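You operate a simulated robot arm through the tools that you are given. There is no shell and no other tool.

You are at the controls of a simulated two-armed robot. One attempt, no reset.

JOB
Run the small lift up and down once at 5 bar.
Fine: shut the vent, open the air lever and set the pressure first.

Only the result counts: the job must be done as asked and must still hold three seconds after the hand-in. Knocking over, shifting, dropping, spilling or breaking anything else fails it.

ROBOT AND FRAMES
Two 7-joint arms with fingered hands on one trunk that stands fixed in place. Base frame: the origin is at the foot of the trunk, x ahead of it, y to its left, z up. Readings come in mm, degrees, newtons and seconds.
The left shoulder is at [50, 214, 869], the right one opposite. With the tool pointing down near the work surface each hand reaches from about 420 to 900 mm from the base axis, measured 20 degrees to its own side. Payload 3 kg a hand.
The TCP of each hand is the grasp point between the finger pads, 26 mm short of the fingertips. In the tool frame z runs along the fingers and y along their closing line. Largest opening 132 mm; the body of the gripper starts 73 mm behind the TCP. The gripper is a hand of 3 fingers: y runs from the thumb to the fingers, the wrist lies at [0, 0, -229] in the tool frame.
Orientation is that of the tool frame in the base frame, as [roll, pitch, yaw] about the fixed x, y, z axes, in that order (R = Rz(yaw) Ry(pitch) Rx(roll)). With the fingers straight down and closing along the base's y, the tool's x points along the base's -x, its y along +y and its z along -z.

CONTROLS
- The arms move only by the tool send_rows. It takes "left_motion", "right_motion" or both (then of equal length, played together; a hand with none holds still); each is a list of rows, each an object of numbers (a shift or turn left out is 0): "wx", "wy", "wz": the turn, a rotation vector about the tool's x, y, z in degrees; "tx", "ty", "tz": the shift along the tool's x, y, z in mm. In form: [{"wx": .., "wy": .., "wz": .., "tx": .., "ty": .., "tz": ..}, ...]. A call has 1 to 20 rows; each row shifts and turns the commanded pose from where the row before left it, along the tool's axes as they then stand. Each row takes 0.2 s and may step no farther than 50 mm and 8.6 degrees from the row before; otherwise, the whole call is refused. Where a pose cannot be reached the arm comes as near as it can. A force on the tool above 40 N (or 10 N above the force at the start of the call, whichever is more), or a blocked arm, ends the call early, and 0.2 s more pass. In this call time passes only in rows, and 0.2 s behind the last. The reply holds the time, the measured pose of the TCP, the force on the tool along the base axes, the opening and the grip force, in the units named above and with some noise, with the torque about the TCP (base axes, N m) and any sound that the robot's microphone picked up, and new pictures: "views" is both (left out), scene, wrist or none (wrist: the cameras of the hands that moved).
- Cameras (640 x 400 px; columns grow to the right, rows downward): "scene" is now at [33.3, -21.5, 1501.6]; the picture's right is [-0.25, -0.97, 0.00], its down [-0.61, 0.16, -0.78] and it looks along [0.75, -0.19, -0.63] (base axes); focal length 324 px, centre (320, 200). "left" rides on the left gripper at [-62, 3, -92] in its tool frame; the picture's right is [-0.05, -1.00, 0.00], its down [0.83, -0.04, -0.56] and it looks along [0.55, -0.03, 0.83] (tool axes); focal length 230 px, centre (320, 200). "right" rides on the right gripper at [62, 3, -92] in its tool frame; the picture's right is [-0.05, 1.00, 0.00], its down [-0.83, -0.04, -0.56] and it looks along [-0.55, -0.03, 0.83] (tool axes); focal length 230 px, centre (320, 200). There is no depth. A picture from a camera that has moved, and an enlarged one, comes with that camera's place and axes in the base frame and with its lens.
- move_fingers(finger1, finger2, thumb_bend, hand): sets how far each is bent, from 0 (flat) to 100 (curled in); at 30 the hand is open as for a grip, at 70 the pads meet at the TCP. One left out holds its place. A second passes; each finger stops where it meets its share of the squeeze, and holds until it gets a number again. It is the only way to open and close the hand. It gives what a move gives, with no picture; readings hold the bend of each and the force on the fingers (four entries, about 0 where the hand has none), thumb and palm.
- head_to(pan, tilt): turns the head with the scene camera to pan (to the left, within 86 degrees either way) and tilt (down, from -29 to 69), counted from straight ahead of the robot. It gives what a move gives, and a new picture of the scene camera.
- inspect(camera, box): a new picture of the part [left, top, right, bottom] of that camera's present view, enlarged. No time passes.
- finish_job(): hands the job in; it is judged then, once.

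Nothing tells you positions but the pictures and the camera data. Unless the task says otherwise, let go and move clear before handing in.

The tools are called after "Request:" as a command line: name --argument value ..., lists and objects as JSON in quotes. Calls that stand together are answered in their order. send_rows: Moves the arms, as the interface text tells. Its arguments: {"type":"object","properties":{"left_motion":{"type":"array","items":{"type":"object","properties":{"wx":{"type":"number"},"wy":{"type":"number"},"wz":{"type":"number"},"tx":{"type":"number"},"ty":{"type":"number"},"tz":{"type":"number"}}}},"right_motion":{"type":"array","items":{"type":"object","properties":{"wx":{"type":"number"},"wy":{"type":"number"},"wz":{"type":"number"},"tx":{"type":"number"},"ty":{"type":"number"},"tz":{"type":"number"}}}},"views":{"type":"string","enum":["both","scene","wrist","none"]}},"required":[]} The other tools are called the same way: move_fingers (finger1, finger2, thumb_bend, hand) moves the fingers one by one; head_to (pan, tilt) turns the head that bears the scene camera; inspect (camera, box) takes an enlarged picture of a part of a camera's view; finish_job () hands the job in.

At the start:

```text
t: 0.0
left_eef_pos: [419.7, 116.1, 1223.0]
left_ee_rot: [180.0, 0.0, 172.1]
left_contact_force: [-0.4, 0.7, -0.4]
left_torque: [0.01, 0.01, 0.02]
left_grip_width: 131.9
left_grip_force: 0.1
left_shape: jaw
left_bend: [30.0, 30.0, 30.0]
left_finger forces: [0.1, 0.0, 0.0, 0.0, 0.0, 0.0]
right_eef_pos: [455.2, -278.4, 1244.3]
right_ee_rot: [-180.0, 0.0, 172.1]
right_contact_force: [-0.6, 0.4, 0.0]
right_torque: [0.01, 0.02, -0.02]
right_grip_width: 131.9
right_grip_force: 0.2
right_shape: jaw
right_bend: [30.0, 30.0, 30.0]
right_finger forces: [0.0, 0.0, 0.0, 0.2, 0.0, 0.0]
head pan, tilt: [-14.5, 39.2]
```

scene: 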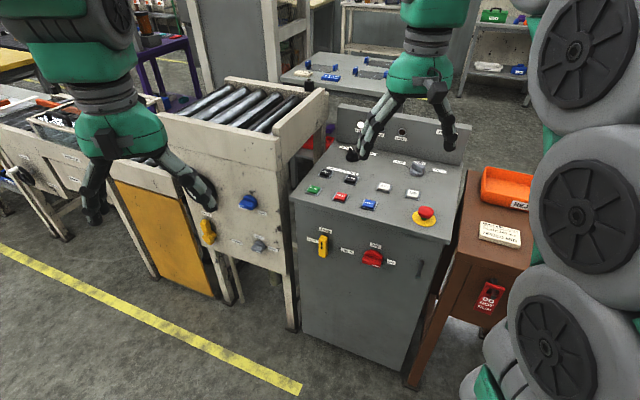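
right: 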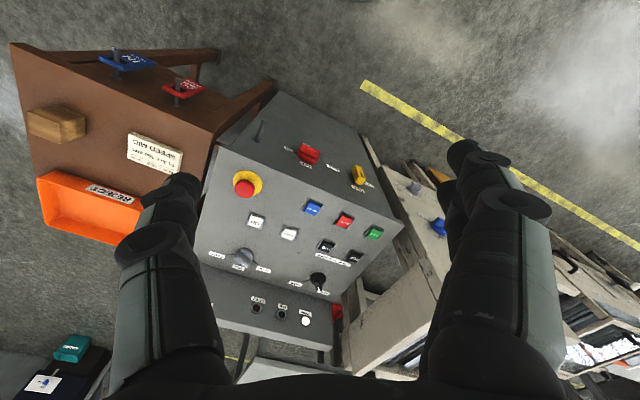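
left: 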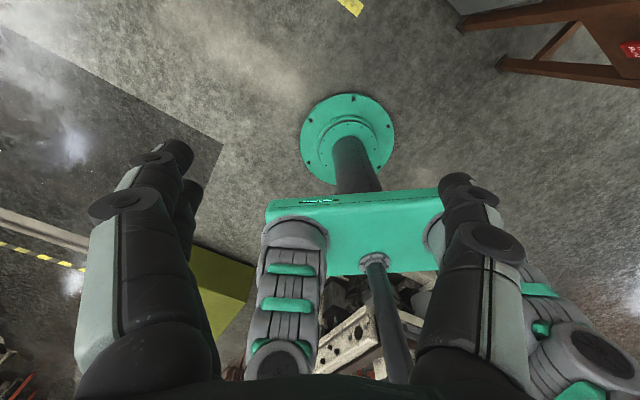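

I see a control desk with many buttons ahead-right, a roller conveyor frame with knobs on its front left of it, and a side table with tags. First I take enlarged looks to read the labels.

Request:
inspect --camera "scene" --box '[280, 100, 480, 225]'

Request:
inspect --camera "scene" --box '[170, 160, 310, 290]'

Request:
inspect --camera "scene" --box '[290, 200, 450, 300]'

Request:
inspect --camera "right" --box '[190, 150, 410, 340]'

Request:
inspect --camera "scene" --box '[440, 160, 540, 320]'

Request:
inspect --camera "scene" --box '[0, 80, 200, 240]'

```text
3.20 times, centred on (380, 162) of scene
camera zoom: at [33.3, -21.5, 1501.6], right [-0.25, -0.97, 0.0], down [-0.61, 0.16, -0.78], along [0.75, -0.19, -0.63], focal length 1038 px, centre (128, 320)
```

zoom: 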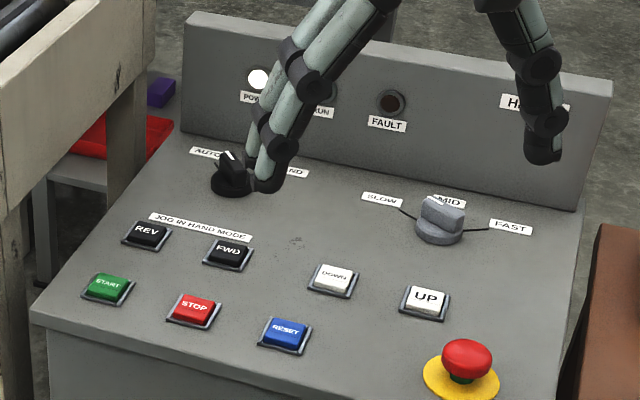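

```text
3.08 times, centred on (240, 225) of scene
camera zoom: at [33.3, -21.5, 1501.6], right [-0.25, -0.97, 0.0], down [-0.61, 0.16, -0.78], along [0.75, -0.19, -0.63], focal length 998 px, centre (566, 123)
```

zoom: 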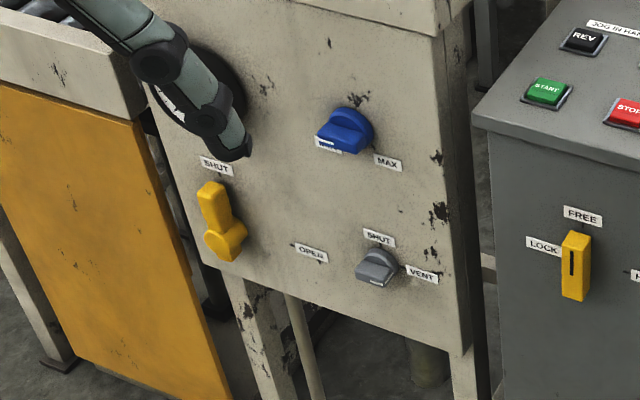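

```text
4.00 times, centred on (370, 250) of scene
camera zoom: at [33.3, -21.5, 1501.6], right [-0.25, -0.97, 0.0], down [-0.61, 0.16, -0.78], along [0.75, -0.19, -0.63], focal length 1298 px, centre (120, 0)
```

zoom: 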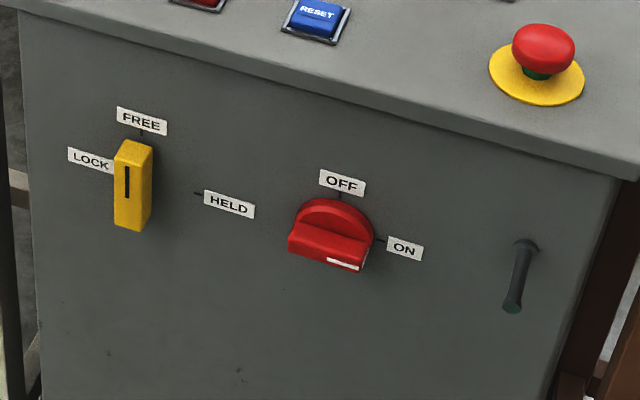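

```text
2.11 times, centred on (300, 245) of right
camera zoom: at [394.6, -266.4, 1336.0], right [0.19, 0.98, 0.0], down [0.82, -0.16, 0.56], along [0.55, -0.11, -0.83], focal length 484 px, centre (362, 105)
```

zoom: 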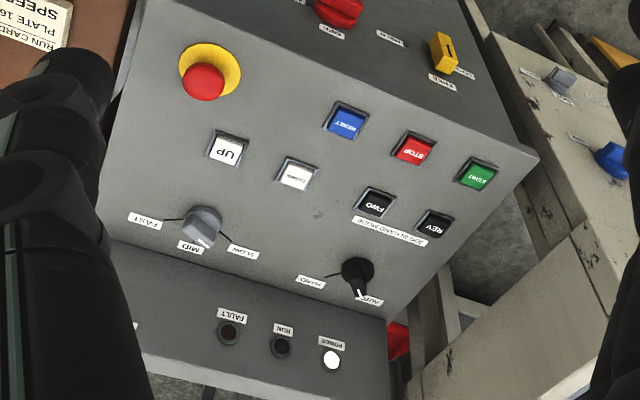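

```text
2.50 times, centred on (490, 240) of scene
camera zoom: at [33.3, -21.5, 1501.6], right [-0.25, -0.97, 0.0], down [-0.61, 0.16, -0.78], along [0.75, -0.19, -0.63], focal length 811 px, centre (-105, 100)
```

zoom: 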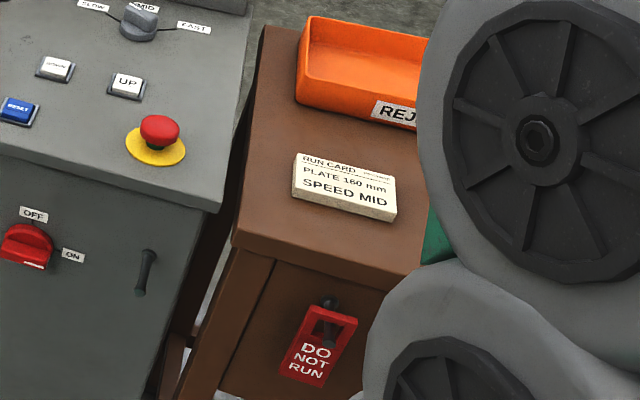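

```text
2.50 times, centred on (100, 160) of scene
camera zoom: at [33.3, -21.5, 1501.6], right [-0.25, -0.97, 0.0], down [-0.61, 0.16, -0.78], along [0.75, -0.19, -0.63], focal length 811 px, centre (870, 300)
```

zoom: 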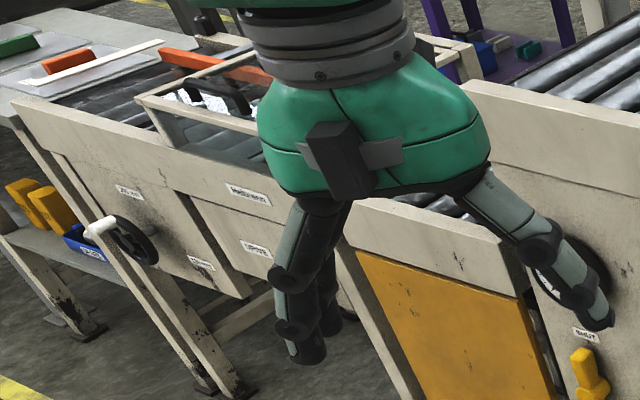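

The left hand hides something round on the frame (likely the gauge). I shift the left arm out to the left and back to see it.

Request:
send_rows --left_motion '[{"ty": 45}, {"ty": 45}, {"ty": 45}, {"ty": 45}, {"ty": 45}]' --right_motion '[{"ty": -30, "tx": 30}, {"ty": -30, "tx": 30}, {"ty": -30, "tx": 30}, {"ty": -30}, {"ty": -30}]' --views "both"

```text
t: 1.2
left_eef_pos: [452.4, 338.9, 1222.8]
left_ee_rot: [180.0, -0.1, 172.0]
left_contact_force: [0.3, 0.4, 1.0]
left_torque: [0.05, 0.01, 0.02]
left_grip_width: 131.8
left_grip_force: 0.1
left_shape: jaw
left_bend: [30.0, 30.0, 30.0]
left_finger forces: [0.1, 0.0, 0.0, 0.1, 0.0, 0.0]
right_eef_pos: [344.7, -414.4, 1243.1]
right_ee_rot: [180.0, 0.1, 171.9]
right_contact_force: [0.4, -0.4, -0.4]
right_torque: [-0.04, -0.02, -0.01]
right_grip_width: 132.1
right_grip_force: 0.1
right_shape: jaw
right_bend: [30.0, 30.0, 30.0]
right_finger forces: [0.0, 0.1, 0.0, 0.0, 0.0, 0.0]
head pan, tilt: [-14.5, 39.2]
camera right: at [284.6, -402.5, 1336.3], right [0.19, 0.98, 0.0], down [0.82, -0.16, 0.56], along [0.55, -0.11, -0.83], focal length 230 px, centre (320, 200)
camera left: at [513.6, 333.6, 1316.1], right [-0.09, -1.0, 0.0], down [-0.83, 0.07, 0.56], along [-0.55, 0.05, -0.83], focal length 230 px, centre (320, 200)
```

scene: 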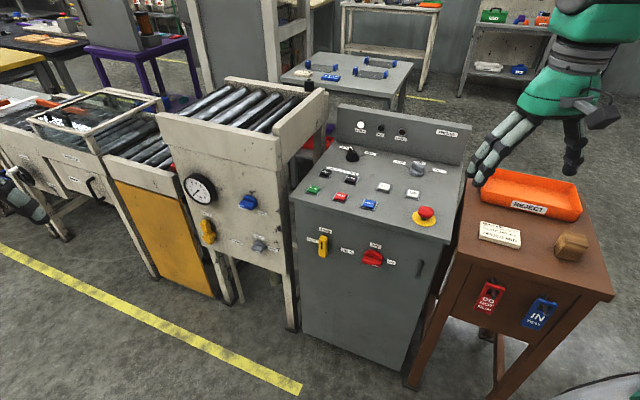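
right: 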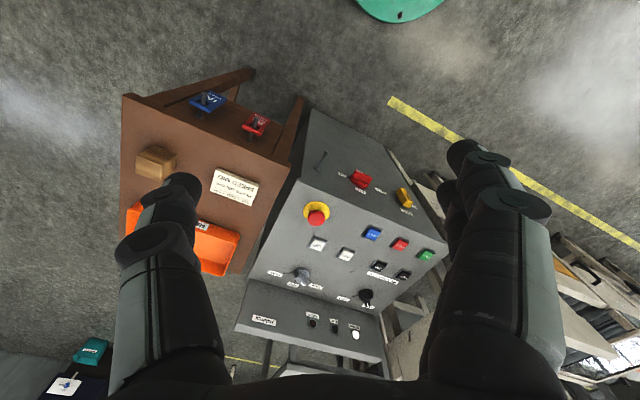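
left: 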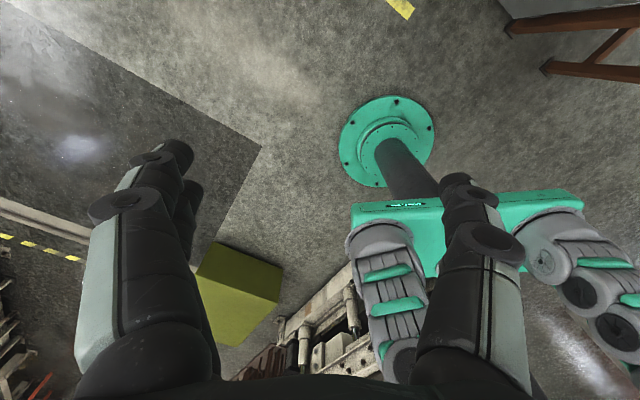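

Request:
inspect --camera "scene" --box '[170, 160, 300, 275]'

Request:
inspect --camera "scene" --box '[320, 100, 470, 195]'

Request:
inspect --camera "scene" --box '[460, 160, 620, 340]'

Request:
inspect --camera "scene" --box '[0, 80, 180, 240]'

Request:
inspect --camera "scene" --box '[150, 70, 340, 180]'

Request:
inspect --camera "right" --box '[240, 160, 460, 360]'

Request:
head_to --pan 20 --tilt 39

```text
3.48 times, centred on (235, 218) of scene
camera zoom: at [33.3, -21.5, 1501.6], right [-0.25, -0.97, 0.0], down [-0.61, 0.16, -0.78], along [0.75, -0.19, -0.63], focal length 1129 px, centre (616, 139)
```

zoom: 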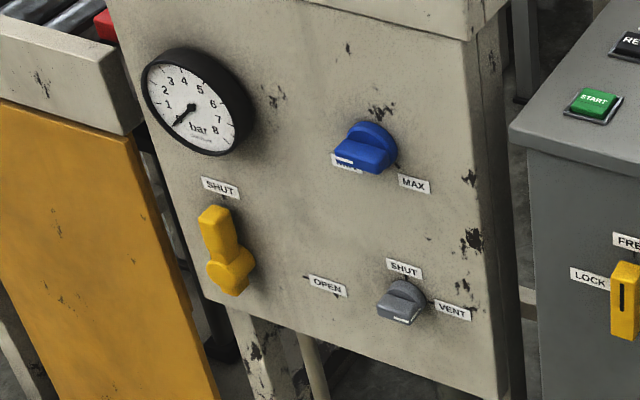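

```text
4.21 times, centred on (395, 148) of scene
camera zoom: at [33.3, -21.5, 1501.6], right [-0.25, -0.97, 0.0], down [-0.61, 0.16, -0.78], along [0.75, -0.19, -0.63], focal length 1366 px, centre (4, 421)
```

zoom: 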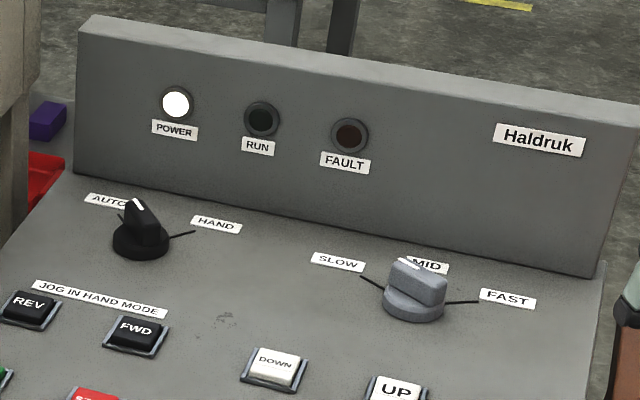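

```text
2.22 times, centred on (540, 250) of scene
camera zoom: at [33.3, -21.5, 1501.6], right [-0.25, -0.97, 0.0], down [-0.61, 0.16, -0.78], along [0.75, -0.19, -0.63], focal length 721 px, centre (-169, 89)
```

zoom: 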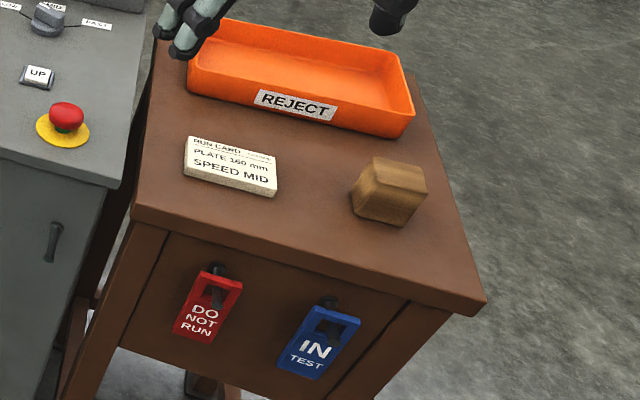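

```text
2.50 times, centred on (90, 160) of scene
camera zoom: at [33.3, -21.5, 1501.6], right [-0.25, -0.97, 0.0], down [-0.61, 0.16, -0.78], along [0.75, -0.19, -0.63], focal length 811 px, centre (895, 300)
```

zoom: 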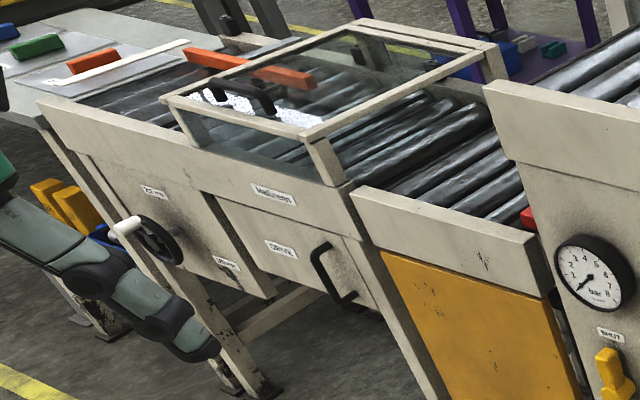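

```text
3.37 times, centred on (245, 125) of scene
camera zoom: at [33.3, -21.5, 1501.6], right [-0.25, -0.97, 0.0], down [-0.61, 0.16, -0.78], along [0.75, -0.19, -0.63], focal length 1093 px, centre (573, 453)
```

zoom: 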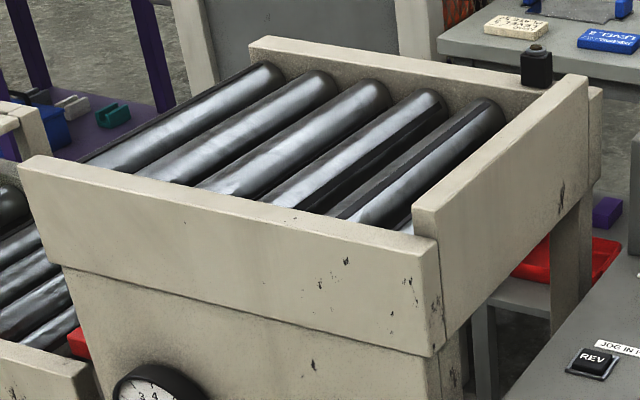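

```text
2.00 times, centred on (350, 260) of right
camera zoom: at [284.6, -402.5, 1336.3], right [0.19, 0.98, 0.0], down [0.82, -0.16, 0.56], along [0.55, -0.11, -0.83], focal length 460 px, centre (260, 80)
```

zoom: 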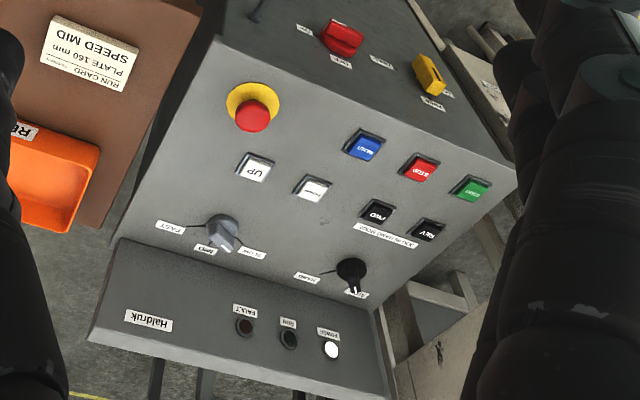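

```text
t: 2.2
left_eef_pos: [453.4, 338.2, 1222.8]
left_ee_rot: [-180.0, 0.0, 171.9]
left_contact_force: [-0.4, -0.3, -1.0]
left_torque: [-0.05, 0.01, 0.0]
left_grip_width: 131.6
left_grip_force: 0.0
left_shape: jaw
left_bend: [30.0, 30.0, 30.0]
left_finger forces: [0.0, 0.0, 0.0, 0.0, 0.0, 0.1]
right_eef_pos: [344.9, -413.8, 1244.3]
right_ee_rot: [180.0, 0.0, 172.1]
right_contact_force: [0.3, -0.3, 0.7]
right_torque: [-0.02, -0.01, 0.0]
right_grip_width: 131.8
right_grip_force: 0.0
right_shape: jaw
right_bend: [30.0, 30.0, 30.0]
right_finger forces: [0.0, 0.0, 0.0, 0.0, 0.0, 0.0]
head pan, tilt: [20.0, 39.0]
```

scene: 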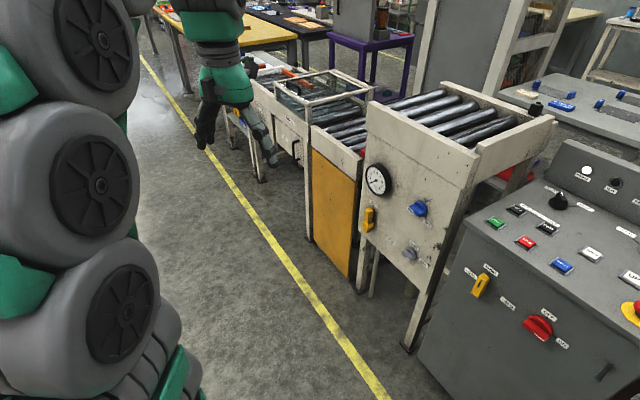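

The gauge (0–8 bar) sits with the lever, regulator and vent on the lift frame; the desk has UP/DOWN. I centre the head on these to measure positions.

Request:
head_to --pan -5 --tilt 42

```text
t: 3.1
left_eef_pos: [452.6, 339.0, 1222.8]
left_ee_rot: [179.9, -0.1, 172.0]
left_contact_force: [-0.2, 0.2, -0.5]
left_torque: [0.01, -0.03, 0.0]
left_grip_width: 132.1
left_grip_force: 0.0
left_shape: jaw
left_bend: [30.0, 30.0, 30.0]
left_finger forces: [0.0, 0.0, 0.0, 0.0, 0.0, 0.0]
right_eef_pos: [343.7, -414.6, 1243.7]
right_ee_rot: [-180.0, 0.0, 172.0]
right_contact_force: [-0.3, -0.7, -1.1]
right_torque: [0.01, -0.01, 0.0]
right_grip_width: 132.1
right_grip_force: 0.1
right_shape: jaw
right_bend: [30.0, 30.0, 30.0]
right_finger forces: [0.0, 0.1, 0.0, 0.0, 0.0, 0.0]
head pan, tilt: [-5.0, 42.0]
```

scene: 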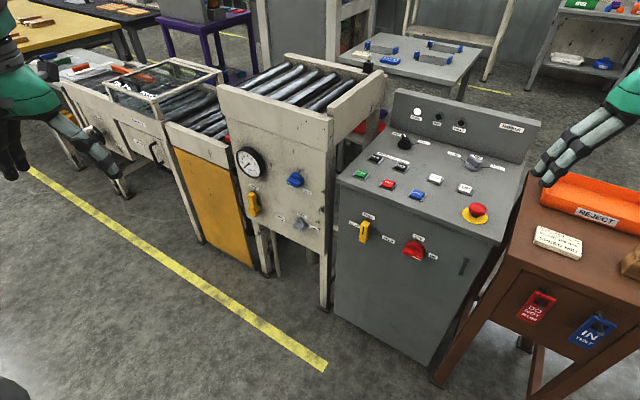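

I zoom in on each panel to get the settings and pixel positions.

Request:
inspect --camera "scene" --box '[225, 135, 335, 245]'

Request:
inspect --camera "scene" --box '[340, 200, 450, 275]'

Request:
inspect --camera "scene" --box '[340, 90, 520, 230]'

Request:
inspect --camera "scene" --box '[280, 200, 340, 240]'

Request:
inspect --camera "scene" --box '[230, 140, 280, 172]'

Request:
inspect --camera "scene" --box '[270, 160, 330, 200]'

Request:
inspect --camera "scene" --box '[230, 172, 290, 222]'

```text
3.64 times, centred on (280, 190) of scene
camera zoom: at [33.7, -7.3, 1497.5], right [-0.09, -1.0, 0.0], down [-0.67, 0.06, -0.74], along [0.74, -0.06, -0.67], focal length 1180 px, centre (466, 236)
```

zoom: 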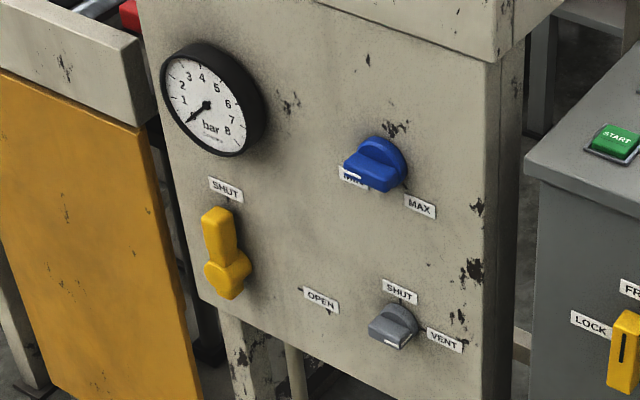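

```text
5.33 times, centred on (395, 238) of scene
camera zoom: at [33.7, -7.3, 1497.5], right [-0.09, -1.0, 0.0], down [-0.67, 0.06, -0.74], along [0.74, -0.06, -0.67], focal length 1731 px, centre (-80, 0)
```

zoom: 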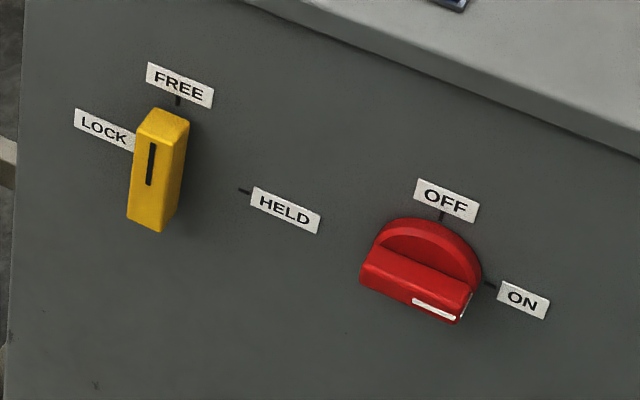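

```text
2.86 times, centred on (430, 160) of scene
camera zoom: at [33.7, -7.3, 1497.5], right [-0.09, -1.0, 0.0], down [-0.67, 0.06, -0.74], along [0.74, -0.06, -0.67], focal length 927 px, centre (6, 314)
```

zoom: 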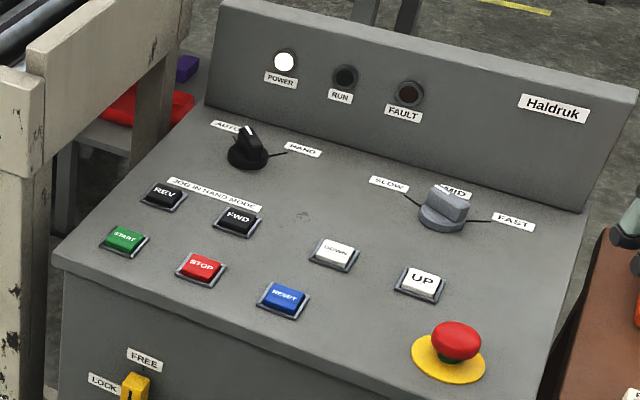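

```text
10.00 times, centred on (310, 220) of scene
camera zoom: at [33.7, -7.3, 1497.5], right [-0.09, -1.0, 0.0], down [-0.67, 0.06, -0.74], along [0.74, -0.06, -0.67], focal length 3245 px, centre (420, 0)
```

zoom: 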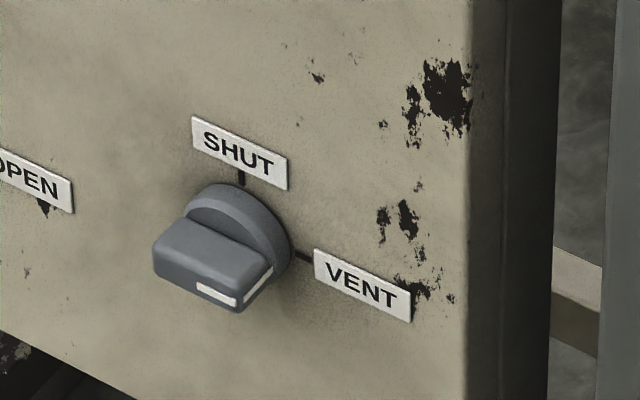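

```text
12.50 times, centred on (255, 156) of scene
camera zoom: at [33.7, -7.3, 1497.5], right [-0.09, -1.0, 0.0], down [-0.67, 0.06, -0.74], along [0.74, -0.06, -0.67], focal length 4056 px, centre (1132, 750)
```

zoom: 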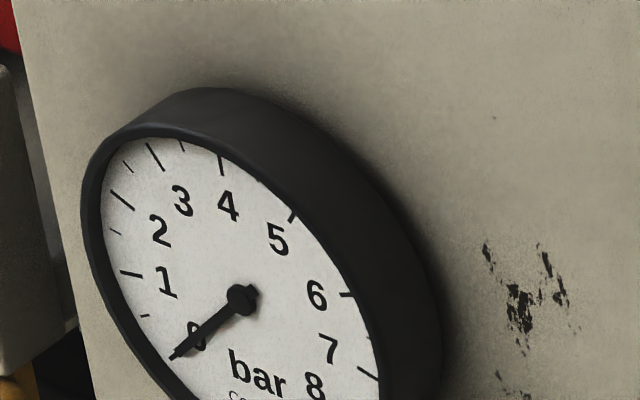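

```text
10.00 times, centred on (300, 180) of scene
camera zoom: at [33.7, -7.3, 1497.5], right [-0.09, -1.0, 0.0], down [-0.67, 0.06, -0.74], along [0.74, -0.06, -0.67], focal length 3245 px, centre (520, 400)
```

zoom: 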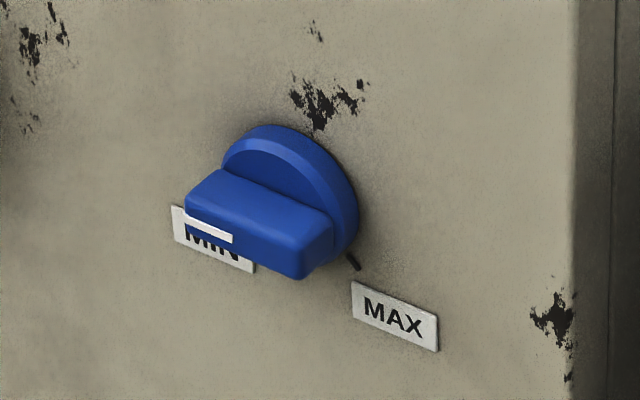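

```text
8.00 times, centred on (260, 197) of scene
camera zoom: at [33.7, -7.3, 1497.5], right [-0.09, -1.0, 0.0], down [-0.67, 0.06, -0.74], along [0.74, -0.06, -0.67], focal length 2596 px, centre (800, 224)
```

zoom: 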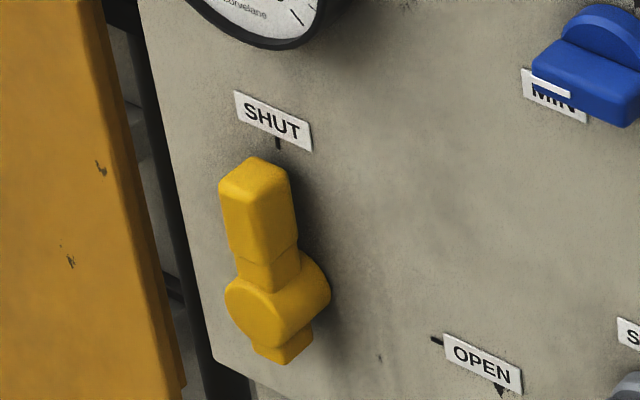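

The lift frame's front seems to face roughly (-0.79, 0.61), about 750 mm from the base axis; the lever, regulator and vent there suit the left hand. I bring the left hand forward with fingers pointing at that panel, so its camera can measure it.

Request:
send_rows --left_motion '[{"tx": -25, "tz": 33}, {"tx": -25, "tz": 33}, {"tx": -25, "tz": 33}, {"tx": -25, "tz": 33}, {"tx": -25, "tz": 33}, {"tx": -25, "tz": 33}, {"wz": 7.4}, {"wz": 7.4}, {"wz": 7.4}, {"wz": 7.4}, {"wy": -8.18}, {"wy": -8.18}, {"wy": -8.18}, {"wy": -8.18}, {"wy": -8.18}, {"wy": -8.18}]' --views "none"

Request:
send_rows --left_motion '[{"wy": -8.18}, {"wy": -8.18}, {"wy": -8.18}, {"wy": -8.18}, {"wy": -8.18}]' --views "both"

```text
t: 6.5
left_eef_pos: [600.5, 318.1, 1025.7]
left_ee_rot: [-180.0, 49.3, 142.4]
left_contact_force: [-0.2, -0.4, 0.2]
left_torque: [-0.01, 0.01, 0.0]
left_grip_width: 131.5
left_grip_force: 0.1
left_shape: jaw
left_bend: [30.0, 30.0, 30.0]
left_finger forces: [0.0, 0.0, 0.1, 0.0, 0.0, 0.0]
right_eef_pos: [344.2, -414.3, 1243.8]
right_ee_rot: [180.0, 0.0, 172.0]
right_contact_force: [0.2, -0.1, -0.2]
right_torque: [-0.02, -0.01, -0.07]
right_grip_width: 131.9
right_grip_force: 0.0
right_shape: jaw
right_bend: [30.0, 30.0, 30.0]
right_finger forces: [0.0, 0.0, 0.1, 0.0, 0.0, 0.0]
head pan, tilt: [-5.0, 42.0]
```

```text
t: 7.7
left_eef_pos: [601.2, 317.6, 1024.4]
left_ee_rot: [-80.8, 89.9, -118.3]
left_contact_force: [-0.4, 0.0, 0.1]
left_torque: [0.0, 0.02, 0.0]
left_grip_width: 131.9
left_grip_force: 0.1
left_shape: jaw
left_bend: [30.0, 30.0, 30.0]
left_finger forces: [0.1, 0.0, 0.1, 0.0, 0.1, 0.0]
right_eef_pos: [345.6, -414.5, 1243.8]
right_ee_rot: [180.0, 0.0, 172.1]
right_contact_force: [0.5, -0.3, -0.6]
right_torque: [0.01, -0.01, 0.01]
right_grip_width: 131.9
right_grip_force: 0.2
right_shape: jaw
right_bend: [30.0, 30.0, 30.0]
right_finger forces: [0.0, 0.0, 0.1, 0.0, 0.0, 0.1]
head pan, tilt: [-5.0, 42.0]
camera left: at [529.3, 377.2, 1087.3], right [-0.61, -0.79, 0.05], down [-0.47, 0.3, -0.83], along [0.64, -0.53, -0.55], focal length 230 px, centre (320, 200)
```

scene: 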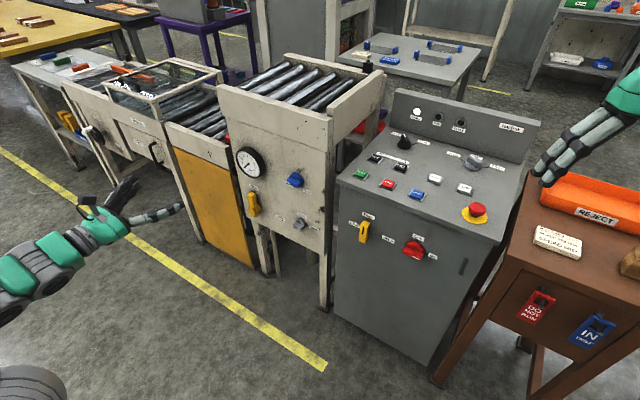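
left: 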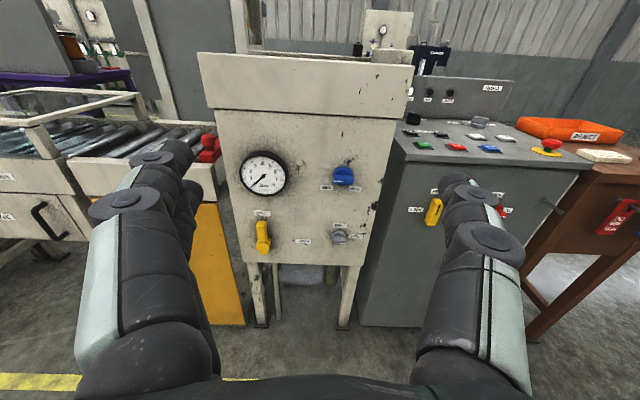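

Triangulating both cameras: regulator ≈ (893, 7, 820), vent ≈ (884, 4, 620), lever ≈ (1021, 183, 611), panel normal ≈ (-0.80, 0.60). I zoom with the wrist camera to check the details.

Request:
inspect --camera "left" --box '[225, 140, 395, 260]'

Request:
inspect --camera "left" --box '[310, 155, 390, 205]'

Request:
inspect --camera "left" --box '[310, 215, 390, 265]'

Request:
inspect --camera "left" --box '[225, 200, 325, 262]'

Request:
inspect --camera "left" --box '[390, 60, 600, 230]'

Request:
inspect --camera "left" --box '[60, 120, 260, 400]'

```text
3.33 times, centred on (310, 200) of left
camera zoom: at [529.3, 377.2, 1087.3], right [-0.61, -0.79, 0.05], down [-0.47, 0.3, -0.83], along [0.64, -0.53, -0.55], focal length 767 px, centre (353, 200)
```

zoom: 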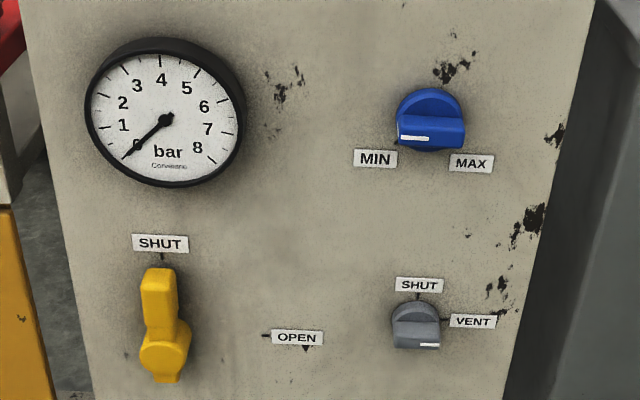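

```text
8.00 times, centred on (350, 180) of left
camera zoom: at [529.3, 377.2, 1087.3], right [-0.61, -0.79, 0.05], down [-0.47, 0.3, -0.83], along [0.64, -0.53, -0.55], focal length 1841 px, centre (80, 360)
```

zoom: 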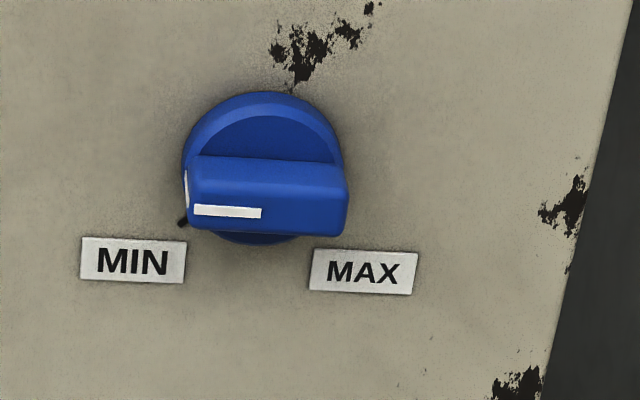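

```text
8.00 times, centred on (350, 240) of left
camera zoom: at [529.3, 377.2, 1087.3], right [-0.61, -0.79, 0.05], down [-0.47, 0.3, -0.83], along [0.64, -0.53, -0.55], focal length 1841 px, centre (80, -120)
```

zoom: 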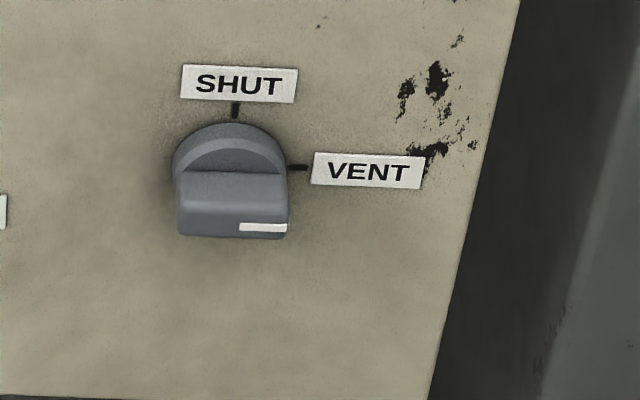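

```text
6.40 times, centred on (275, 231) of left
camera zoom: at [529.3, 377.2, 1087.3], right [-0.61, -0.79, 0.05], down [-0.47, 0.3, -0.83], along [0.64, -0.53, -0.55], focal length 1472 px, centre (608, 2)
```

zoom: 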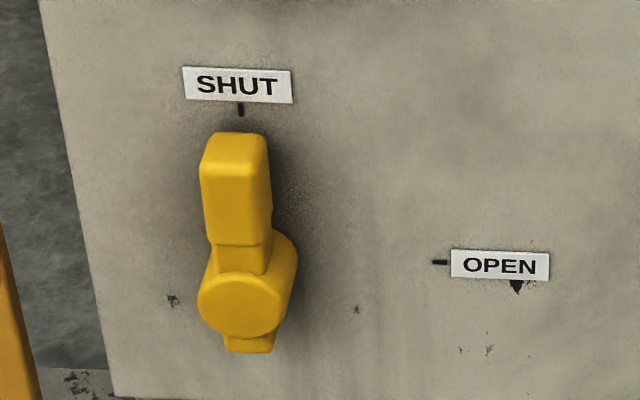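

```text
2.35 times, centred on (495, 145) of left
camera zoom: at [529.3, 377.2, 1087.3], right [-0.61, -0.79, 0.05], down [-0.47, 0.3, -0.83], along [0.64, -0.53, -0.55], focal length 541 px, centre (-92, 329)
```

zoom: 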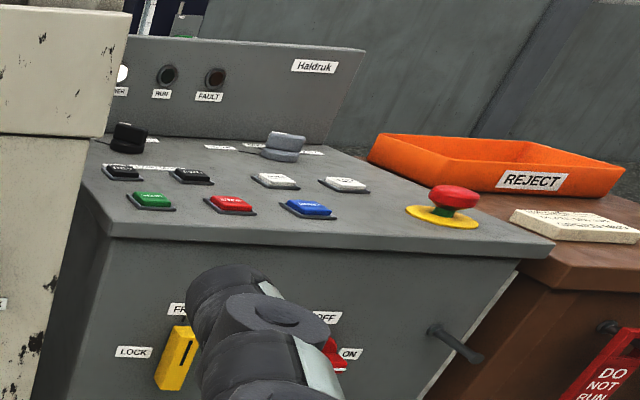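

```text
1.43 times, centred on (160, 260) of left
camera zoom: at [529.3, 377.2, 1087.3], right [-0.61, -0.79, 0.05], down [-0.47, 0.3, -0.83], along [0.64, -0.53, -0.55], focal length 329 px, centre (549, 114)
```

zoom: 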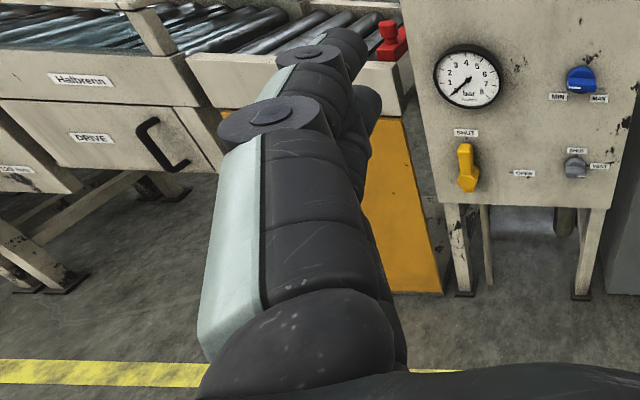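

The geometry agrees well: panel plane 0.791x − 0.612y ≈ 723 with my tool axis already normal to it. Vent first: it points at VENT (right) and needs a quarter turn counter-clockwise to SHUT; I move the left hand in front of it and roll the hand 90° so it closes across the bar.

Request:
send_rows --left_motion '[{"tx": 42.4, "ty": -7.9, "tz": 18}, {"tx": 42.4, "ty": -7.9, "tz": 18}, {"tx": 42.4, "ty": -7.9, "tz": 18}, {"tx": 42.4, "ty": -7.9, "tz": 18}, {"tx": 42.4, "ty": -7.9, "tz": 18}, {"tx": 42.4, "ty": -7.9, "tz": 18}, {"tx": 42.4, "ty": -7.9, "tz": 18}, {"tx": 42.4, "ty": -7.9, "tz": 18}, {"tx": 42.4, "ty": -7.9, "tz": 18}, {"tx": 42.4, "ty": -7.9, "tz": 18}]' --views "wrist"

Request:
send_rows --left_motion '[{"wz": 8.18}, {"wz": 8.18}, {"wz": 8.18}, {"wz": 8.18}, {"wz": 8.18}, {"wz": 8.18}, {"wz": 8.18}, {"wz": 8.18}, {"wz": 8.18}, {"wz": 8.18}, {"wz": 8.2}]' --views "both"

```text
t: 9.9
left_eef_pos: [694.3, 145.6, 599.6]
left_ee_rot: [143.5, 89.9, 106.0]
left_contact_force: [-0.6, -0.3, -0.4]
left_torque: [0.0, -0.01, 0.01]
left_grip_width: 131.9
left_grip_force: 0.1
left_shape: jaw
left_bend: [30.0, 30.0, 30.0]
left_finger forces: [0.0, 0.0, 0.1, 0.0, 0.1, 0.0]
right_eef_pos: [345.5, -414.3, 1244.1]
right_ee_rot: [180.0, 0.0, 172.1]
right_contact_force: [0.0, -0.5, -0.2]
right_torque: [0.0, -0.03, -0.01]
right_grip_width: 131.8
right_grip_force: 0.1
right_shape: jaw
right_bend: [30.0, 30.0, 30.0]
right_finger forces: [0.1, 0.0, 0.0, 0.1, 0.0, 0.0]
head pan, tilt: [-5.0, 42.0]
camera left: at [623.2, 204.5, 663.1], right [-0.61, -0.79, 0.05], down [-0.47, 0.3, -0.83], along [0.64, -0.53, -0.55], focal length 230 px, centre (320, 200)
```

left: 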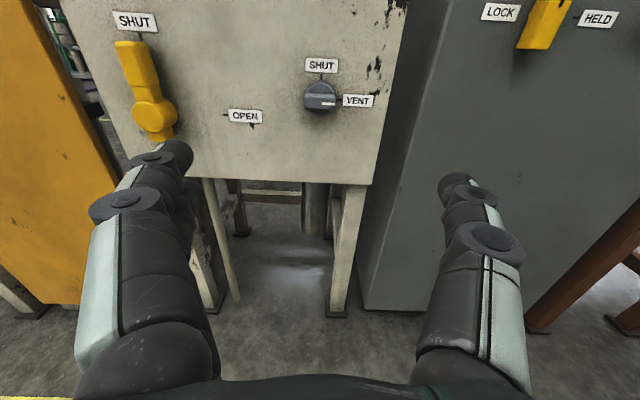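

```text
t: 12.3
left_eef_pos: [694.7, 145.3, 601.0]
left_ee_rot: [90.0, -0.1, 52.4]
left_contact_force: [0.2, 0.2, -1.0]
left_torque: [0.0, -0.03, 0.02]
left_grip_width: 131.7
left_grip_force: 0.1
left_shape: jaw
left_bend: [30.0, 30.0, 30.0]
left_finger forces: [0.0, 0.0, 0.1, 0.0, 0.0, 0.0]
right_eef_pos: [344.9, -413.6, 1242.7]
right_ee_rot: [179.9, 0.0, 171.9]
right_contact_force: [-0.4, -0.3, -0.2]
right_torque: [0.01, -0.02, 0.0]
right_grip_width: 131.8
right_grip_force: 0.0
right_shape: jaw
right_bend: [30.0, 30.0, 30.0]
right_finger forces: [0.0, 0.0, 0.1, 0.0, 0.0, 0.0]
head pan, tilt: [-5.0, 42.0]
camera left: at [583.8, 153.3, 605.3], right [-0.03, -0.04, -1.0], down [0.07, 1.0, -0.04], along [1.0, -0.07, -0.03], focal length 230 px, centre (320, 200)
```

scene: 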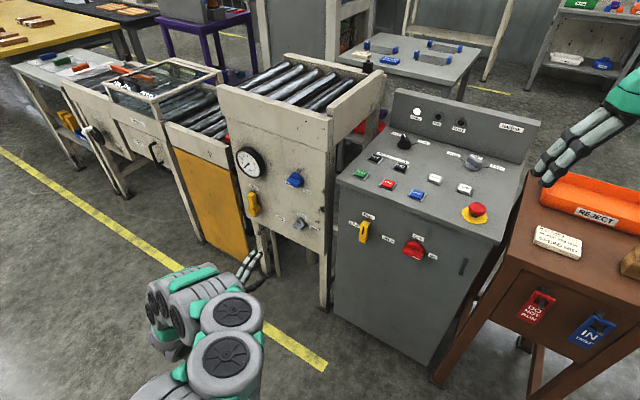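
left: 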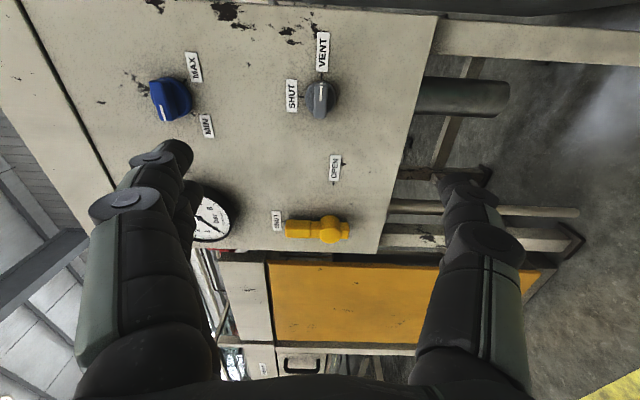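

The roll is reachable. I zoom the wrist view to refine where the vent bar is relative to the hand.

Request:
inspect --camera "left" --box '[270, 30, 370, 140]'

Request:
inspect --camera "left" --box '[240, 180, 380, 260]'

Request:
inspect --camera "left" --box '[120, 40, 240, 150]'

```text
3.64 times, centred on (320, 85) of left
camera zoom: at [583.8, 153.3, 605.3], right [-0.03, -0.04, -1.0], down [0.07, 1.0, -0.04], along [1.0, -0.07, -0.03], focal length 837 px, centre (320, 618)
```

zoom: 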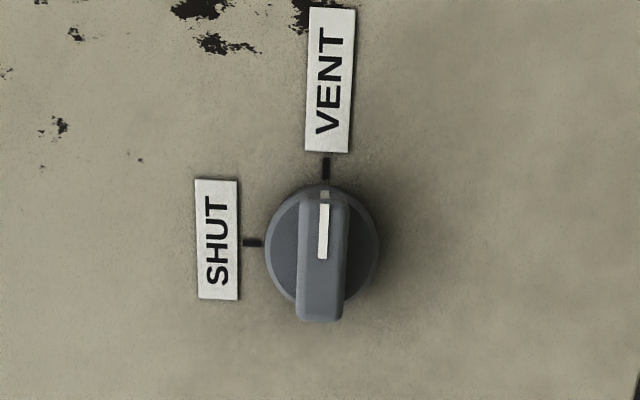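

```text
4.57 times, centred on (310, 220) of left
camera zoom: at [583.8, 153.3, 605.3], right [-0.03, -0.04, -1.0], down [0.07, 1.0, -0.04], along [1.0, -0.07, -0.03], focal length 1052 px, centre (366, 109)
```

zoom: 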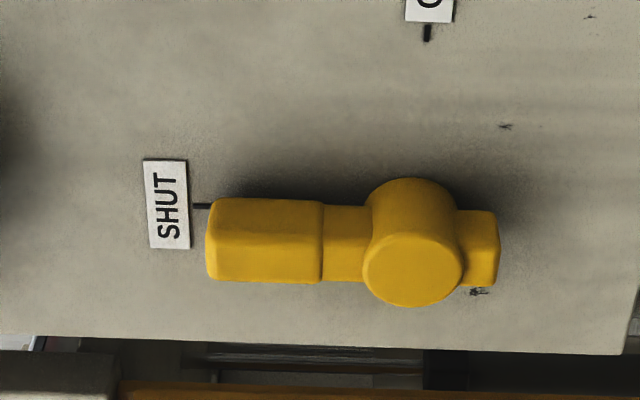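

```text
3.64 times, centred on (180, 95) of left
camera zoom: at [583.8, 153.3, 605.3], right [-0.03, -0.04, -1.0], down [0.07, 1.0, -0.04], along [1.0, -0.07, -0.03], focal length 837 px, centre (829, 582)
```

zoom: 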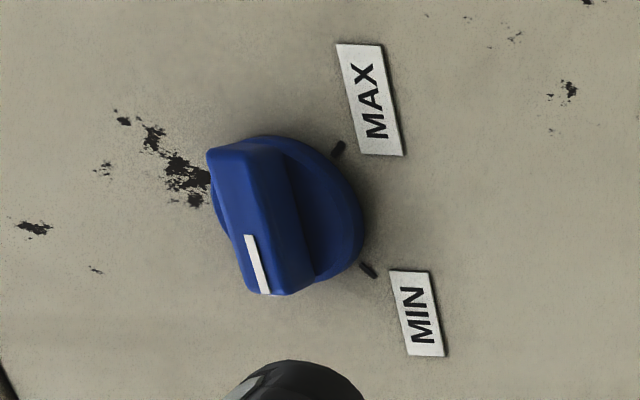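

The vent axis lines up with the hand (lateral 540, z 600). I half-close the fingers and advance toward the bar.

Request:
move_fingers --hand "left" --finger1 52 --finger2 52 --thumb_bend 52

Request:
send_rows --left_motion '[{"tz": 40}, {"tz": 40}, {"tz": 40}, {"tz": 40}]' --views "both"

```text
t: 13.3
left_eef_pos: [694.1, 145.9, 601.3]
left_ee_rot: [90.1, -0.1, 52.3]
left_contact_force: [0.8, 0.2, -0.3]
left_torque: [0.02, -0.01, 0.0]
left_grip_width: 61.7
left_grip_force: 0.2
left_shape: fingers
left_bend: [52.0, 52.0, 52.0]
left_finger forces: [0.1, 0.0, 0.0, 0.0, 0.0, 0.0]
right_eef_pos: [345.1, -414.9, 1243.3]
right_ee_rot: [179.9, 0.1, 171.9]
right_contact_force: [0.7, 0.2, -0.2]
right_torque: [0.01, -0.01, 0.01]
right_grip_width: 131.9
right_grip_force: 0.1
right_shape: jaw
right_bend: [30.0, 30.0, 30.0]
right_finger forces: [0.0, 0.1, 0.0, 0.0, 0.0, 0.0]
head pan, tilt: [-5.0, 42.0]
```

```text
t: 14.3
left_eef_pos: [822.0, 46.6, 602.5]
left_ee_rot: [90.0, 0.0, 52.4]
left_contact_force: [1.0, 0.3, 0.0]
left_torque: [-0.01, -0.02, 0.03]
left_grip_width: 61.4
left_grip_force: 0.1
left_shape: fingers
left_bend: [52.0, 52.0, 52.0]
left_finger forces: [0.1, 0.1, 0.1, 0.0, 0.0, 0.0]
right_eef_pos: [344.9, -414.2, 1243.6]
right_ee_rot: [-179.9, 0.0, 171.9]
right_contact_force: [0.0, 0.3, 0.2]
right_torque: [0.02, 0.03, 0.02]
right_grip_width: 132.2
right_grip_force: 0.1
right_shape: jaw
right_bend: [30.0, 30.0, 30.0]
right_finger forces: [0.1, 0.0, 0.0, 0.1, 0.0, 0.0]
head pan, tilt: [-5.0, 42.0]
camera left: at [710.9, 54.8, 605.7], right [-0.03, -0.04, -1.0], down [0.07, 1.0, -0.04], along [1.0, -0.07, -0.03], focal length 230 px, centre (320, 200)
```

scene: 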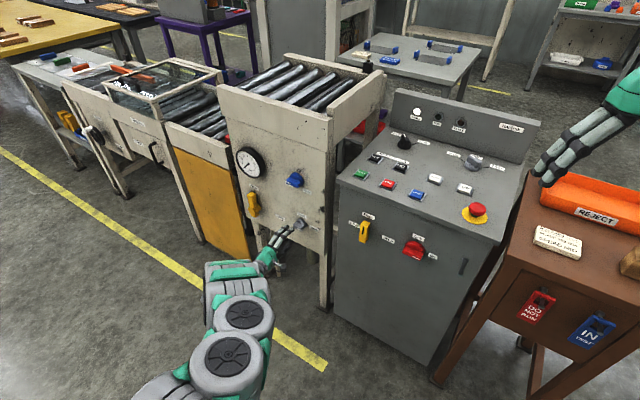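
left: 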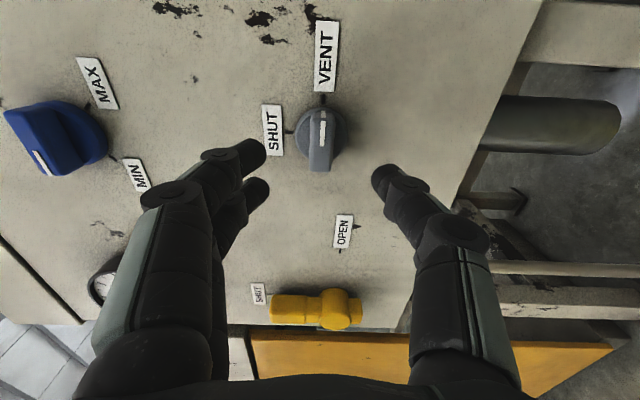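

Alignment looks right; I creep in the remaining distance.

Request:
send_rows --left_motion '[{"tz": 13}, {"tz": 13}, {"tz": 13}, {"tz": 11}, {"tz": 10}]' --views "wrist"

```text
t: 15.5
left_eef_pos: [867.8, 10.1, 600.7]
left_ee_rot: [90.0, 0.0, 52.4]
left_contact_force: [0.4, 0.0, -0.4]
left_torque: [-0.05, -0.03, -0.03]
left_grip_width: 61.3
left_grip_force: 0.1
left_shape: fingers
left_bend: [52.0, 52.0, 52.0]
left_finger forces: [0.0, 0.1, 0.1, 0.0, 0.1, 0.1]
right_eef_pos: [344.9, -415.1, 1244.0]
right_ee_rot: [-179.9, 0.1, 172.0]
right_contact_force: [-0.3, 0.7, 0.1]
right_torque: [-0.03, 0.0, 0.01]
right_grip_width: 132.1
right_grip_force: 0.0
right_shape: jaw
right_bend: [30.0, 30.0, 30.0]
right_finger forces: [0.0, 0.1, 0.0, 0.0, 0.1, 0.0]
head pan, tilt: [-5.0, 42.0]
camera left: at [758.1, 18.7, 605.4], right [-0.03, -0.04, -1.0], down [0.07, 1.0, -0.04], along [1.0, -0.07, -0.03], focal length 230 px, centre (320, 200)
```

left: 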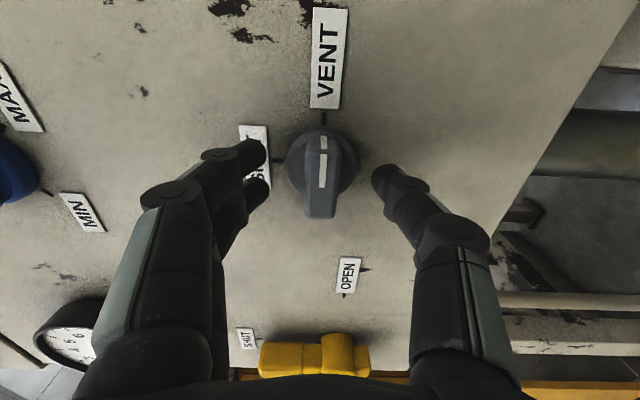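

Request:
send_rows --left_motion '[{"tz": 5}, {"tz": 4}]' --views "none"

Request:
move_fingers --hand "left" --finger1 64 --finger2 64 --thumb_bend 64

Request:
inspect --camera "left" --box '[200, 80, 440, 280]'

```text
t: 16.1
left_eef_pos: [876.4, 6.0, 601.8]
left_ee_rot: [90.0, 0.0, 52.4]
left_contact_force: [-0.6, 0.3, 0.7]
left_torque: [0.0, 0.06, 0.01]
left_grip_width: 61.4
left_grip_force: 0.0
left_shape: fingers
left_bend: [52.0, 52.0, 52.0]
left_finger forces: [0.0, 0.0, 0.0, 0.1, 0.1, 0.0]
right_eef_pos: [345.1, -413.6, 1244.4]
right_ee_rot: [-180.0, -0.1, 172.0]
right_contact_force: [-0.1, -0.3, 0.0]
right_torque: [-0.01, 0.0, -0.02]
right_grip_width: 131.7
right_grip_force: 0.0
right_shape: jaw
right_bend: [30.0, 30.0, 30.0]
right_finger forces: [0.1, 0.0, 0.0, 0.0, 0.0, 0.0]
head pan, tilt: [-5.0, 42.0]
```

```text
t: 17.1
left_eef_pos: [875.9, 6.3, 601.3]
left_ee_rot: [90.1, 0.0, 52.4]
left_contact_force: [1.2, -0.3, -1.5]
left_torque: [0.01, 0.05, 0.0]
left_grip_width: 36.7
left_grip_force: 5.5
left_shape: fingers
left_bend: [61.0, 61.0, 61.0]
left_finger forces: [2.2, 2.3, 0.0, 0.0, 6.7, 0.0]
right_eef_pos: [345.6, -414.2, 1243.9]
right_ee_rot: [-180.0, 0.0, 171.9]
right_contact_force: [0.0, -1.2, 0.2]
right_torque: [0.01, -0.05, -0.04]
right_grip_width: 132.0
right_grip_force: 0.0
right_shape: jaw
right_bend: [30.0, 30.0, 30.0]
right_finger forces: [0.0, 0.1, 0.0, 0.0, 0.0, 0.1]
head pan, tilt: [-5.0, 42.0]
```

```text
2.00 times, centred on (320, 180) of left
camera zoom: at [765.2, 13.7, 605.3], right [-0.03, -0.04, -1.0], down [0.07, 1.0, -0.04], along [1.0, -0.07, -0.03], focal length 460 px, centre (320, 240)
```

zoom: 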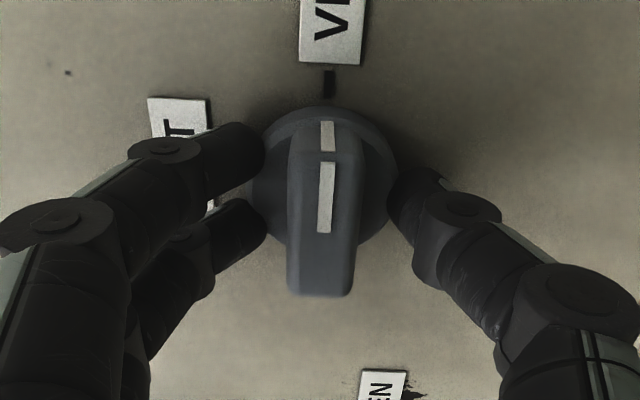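

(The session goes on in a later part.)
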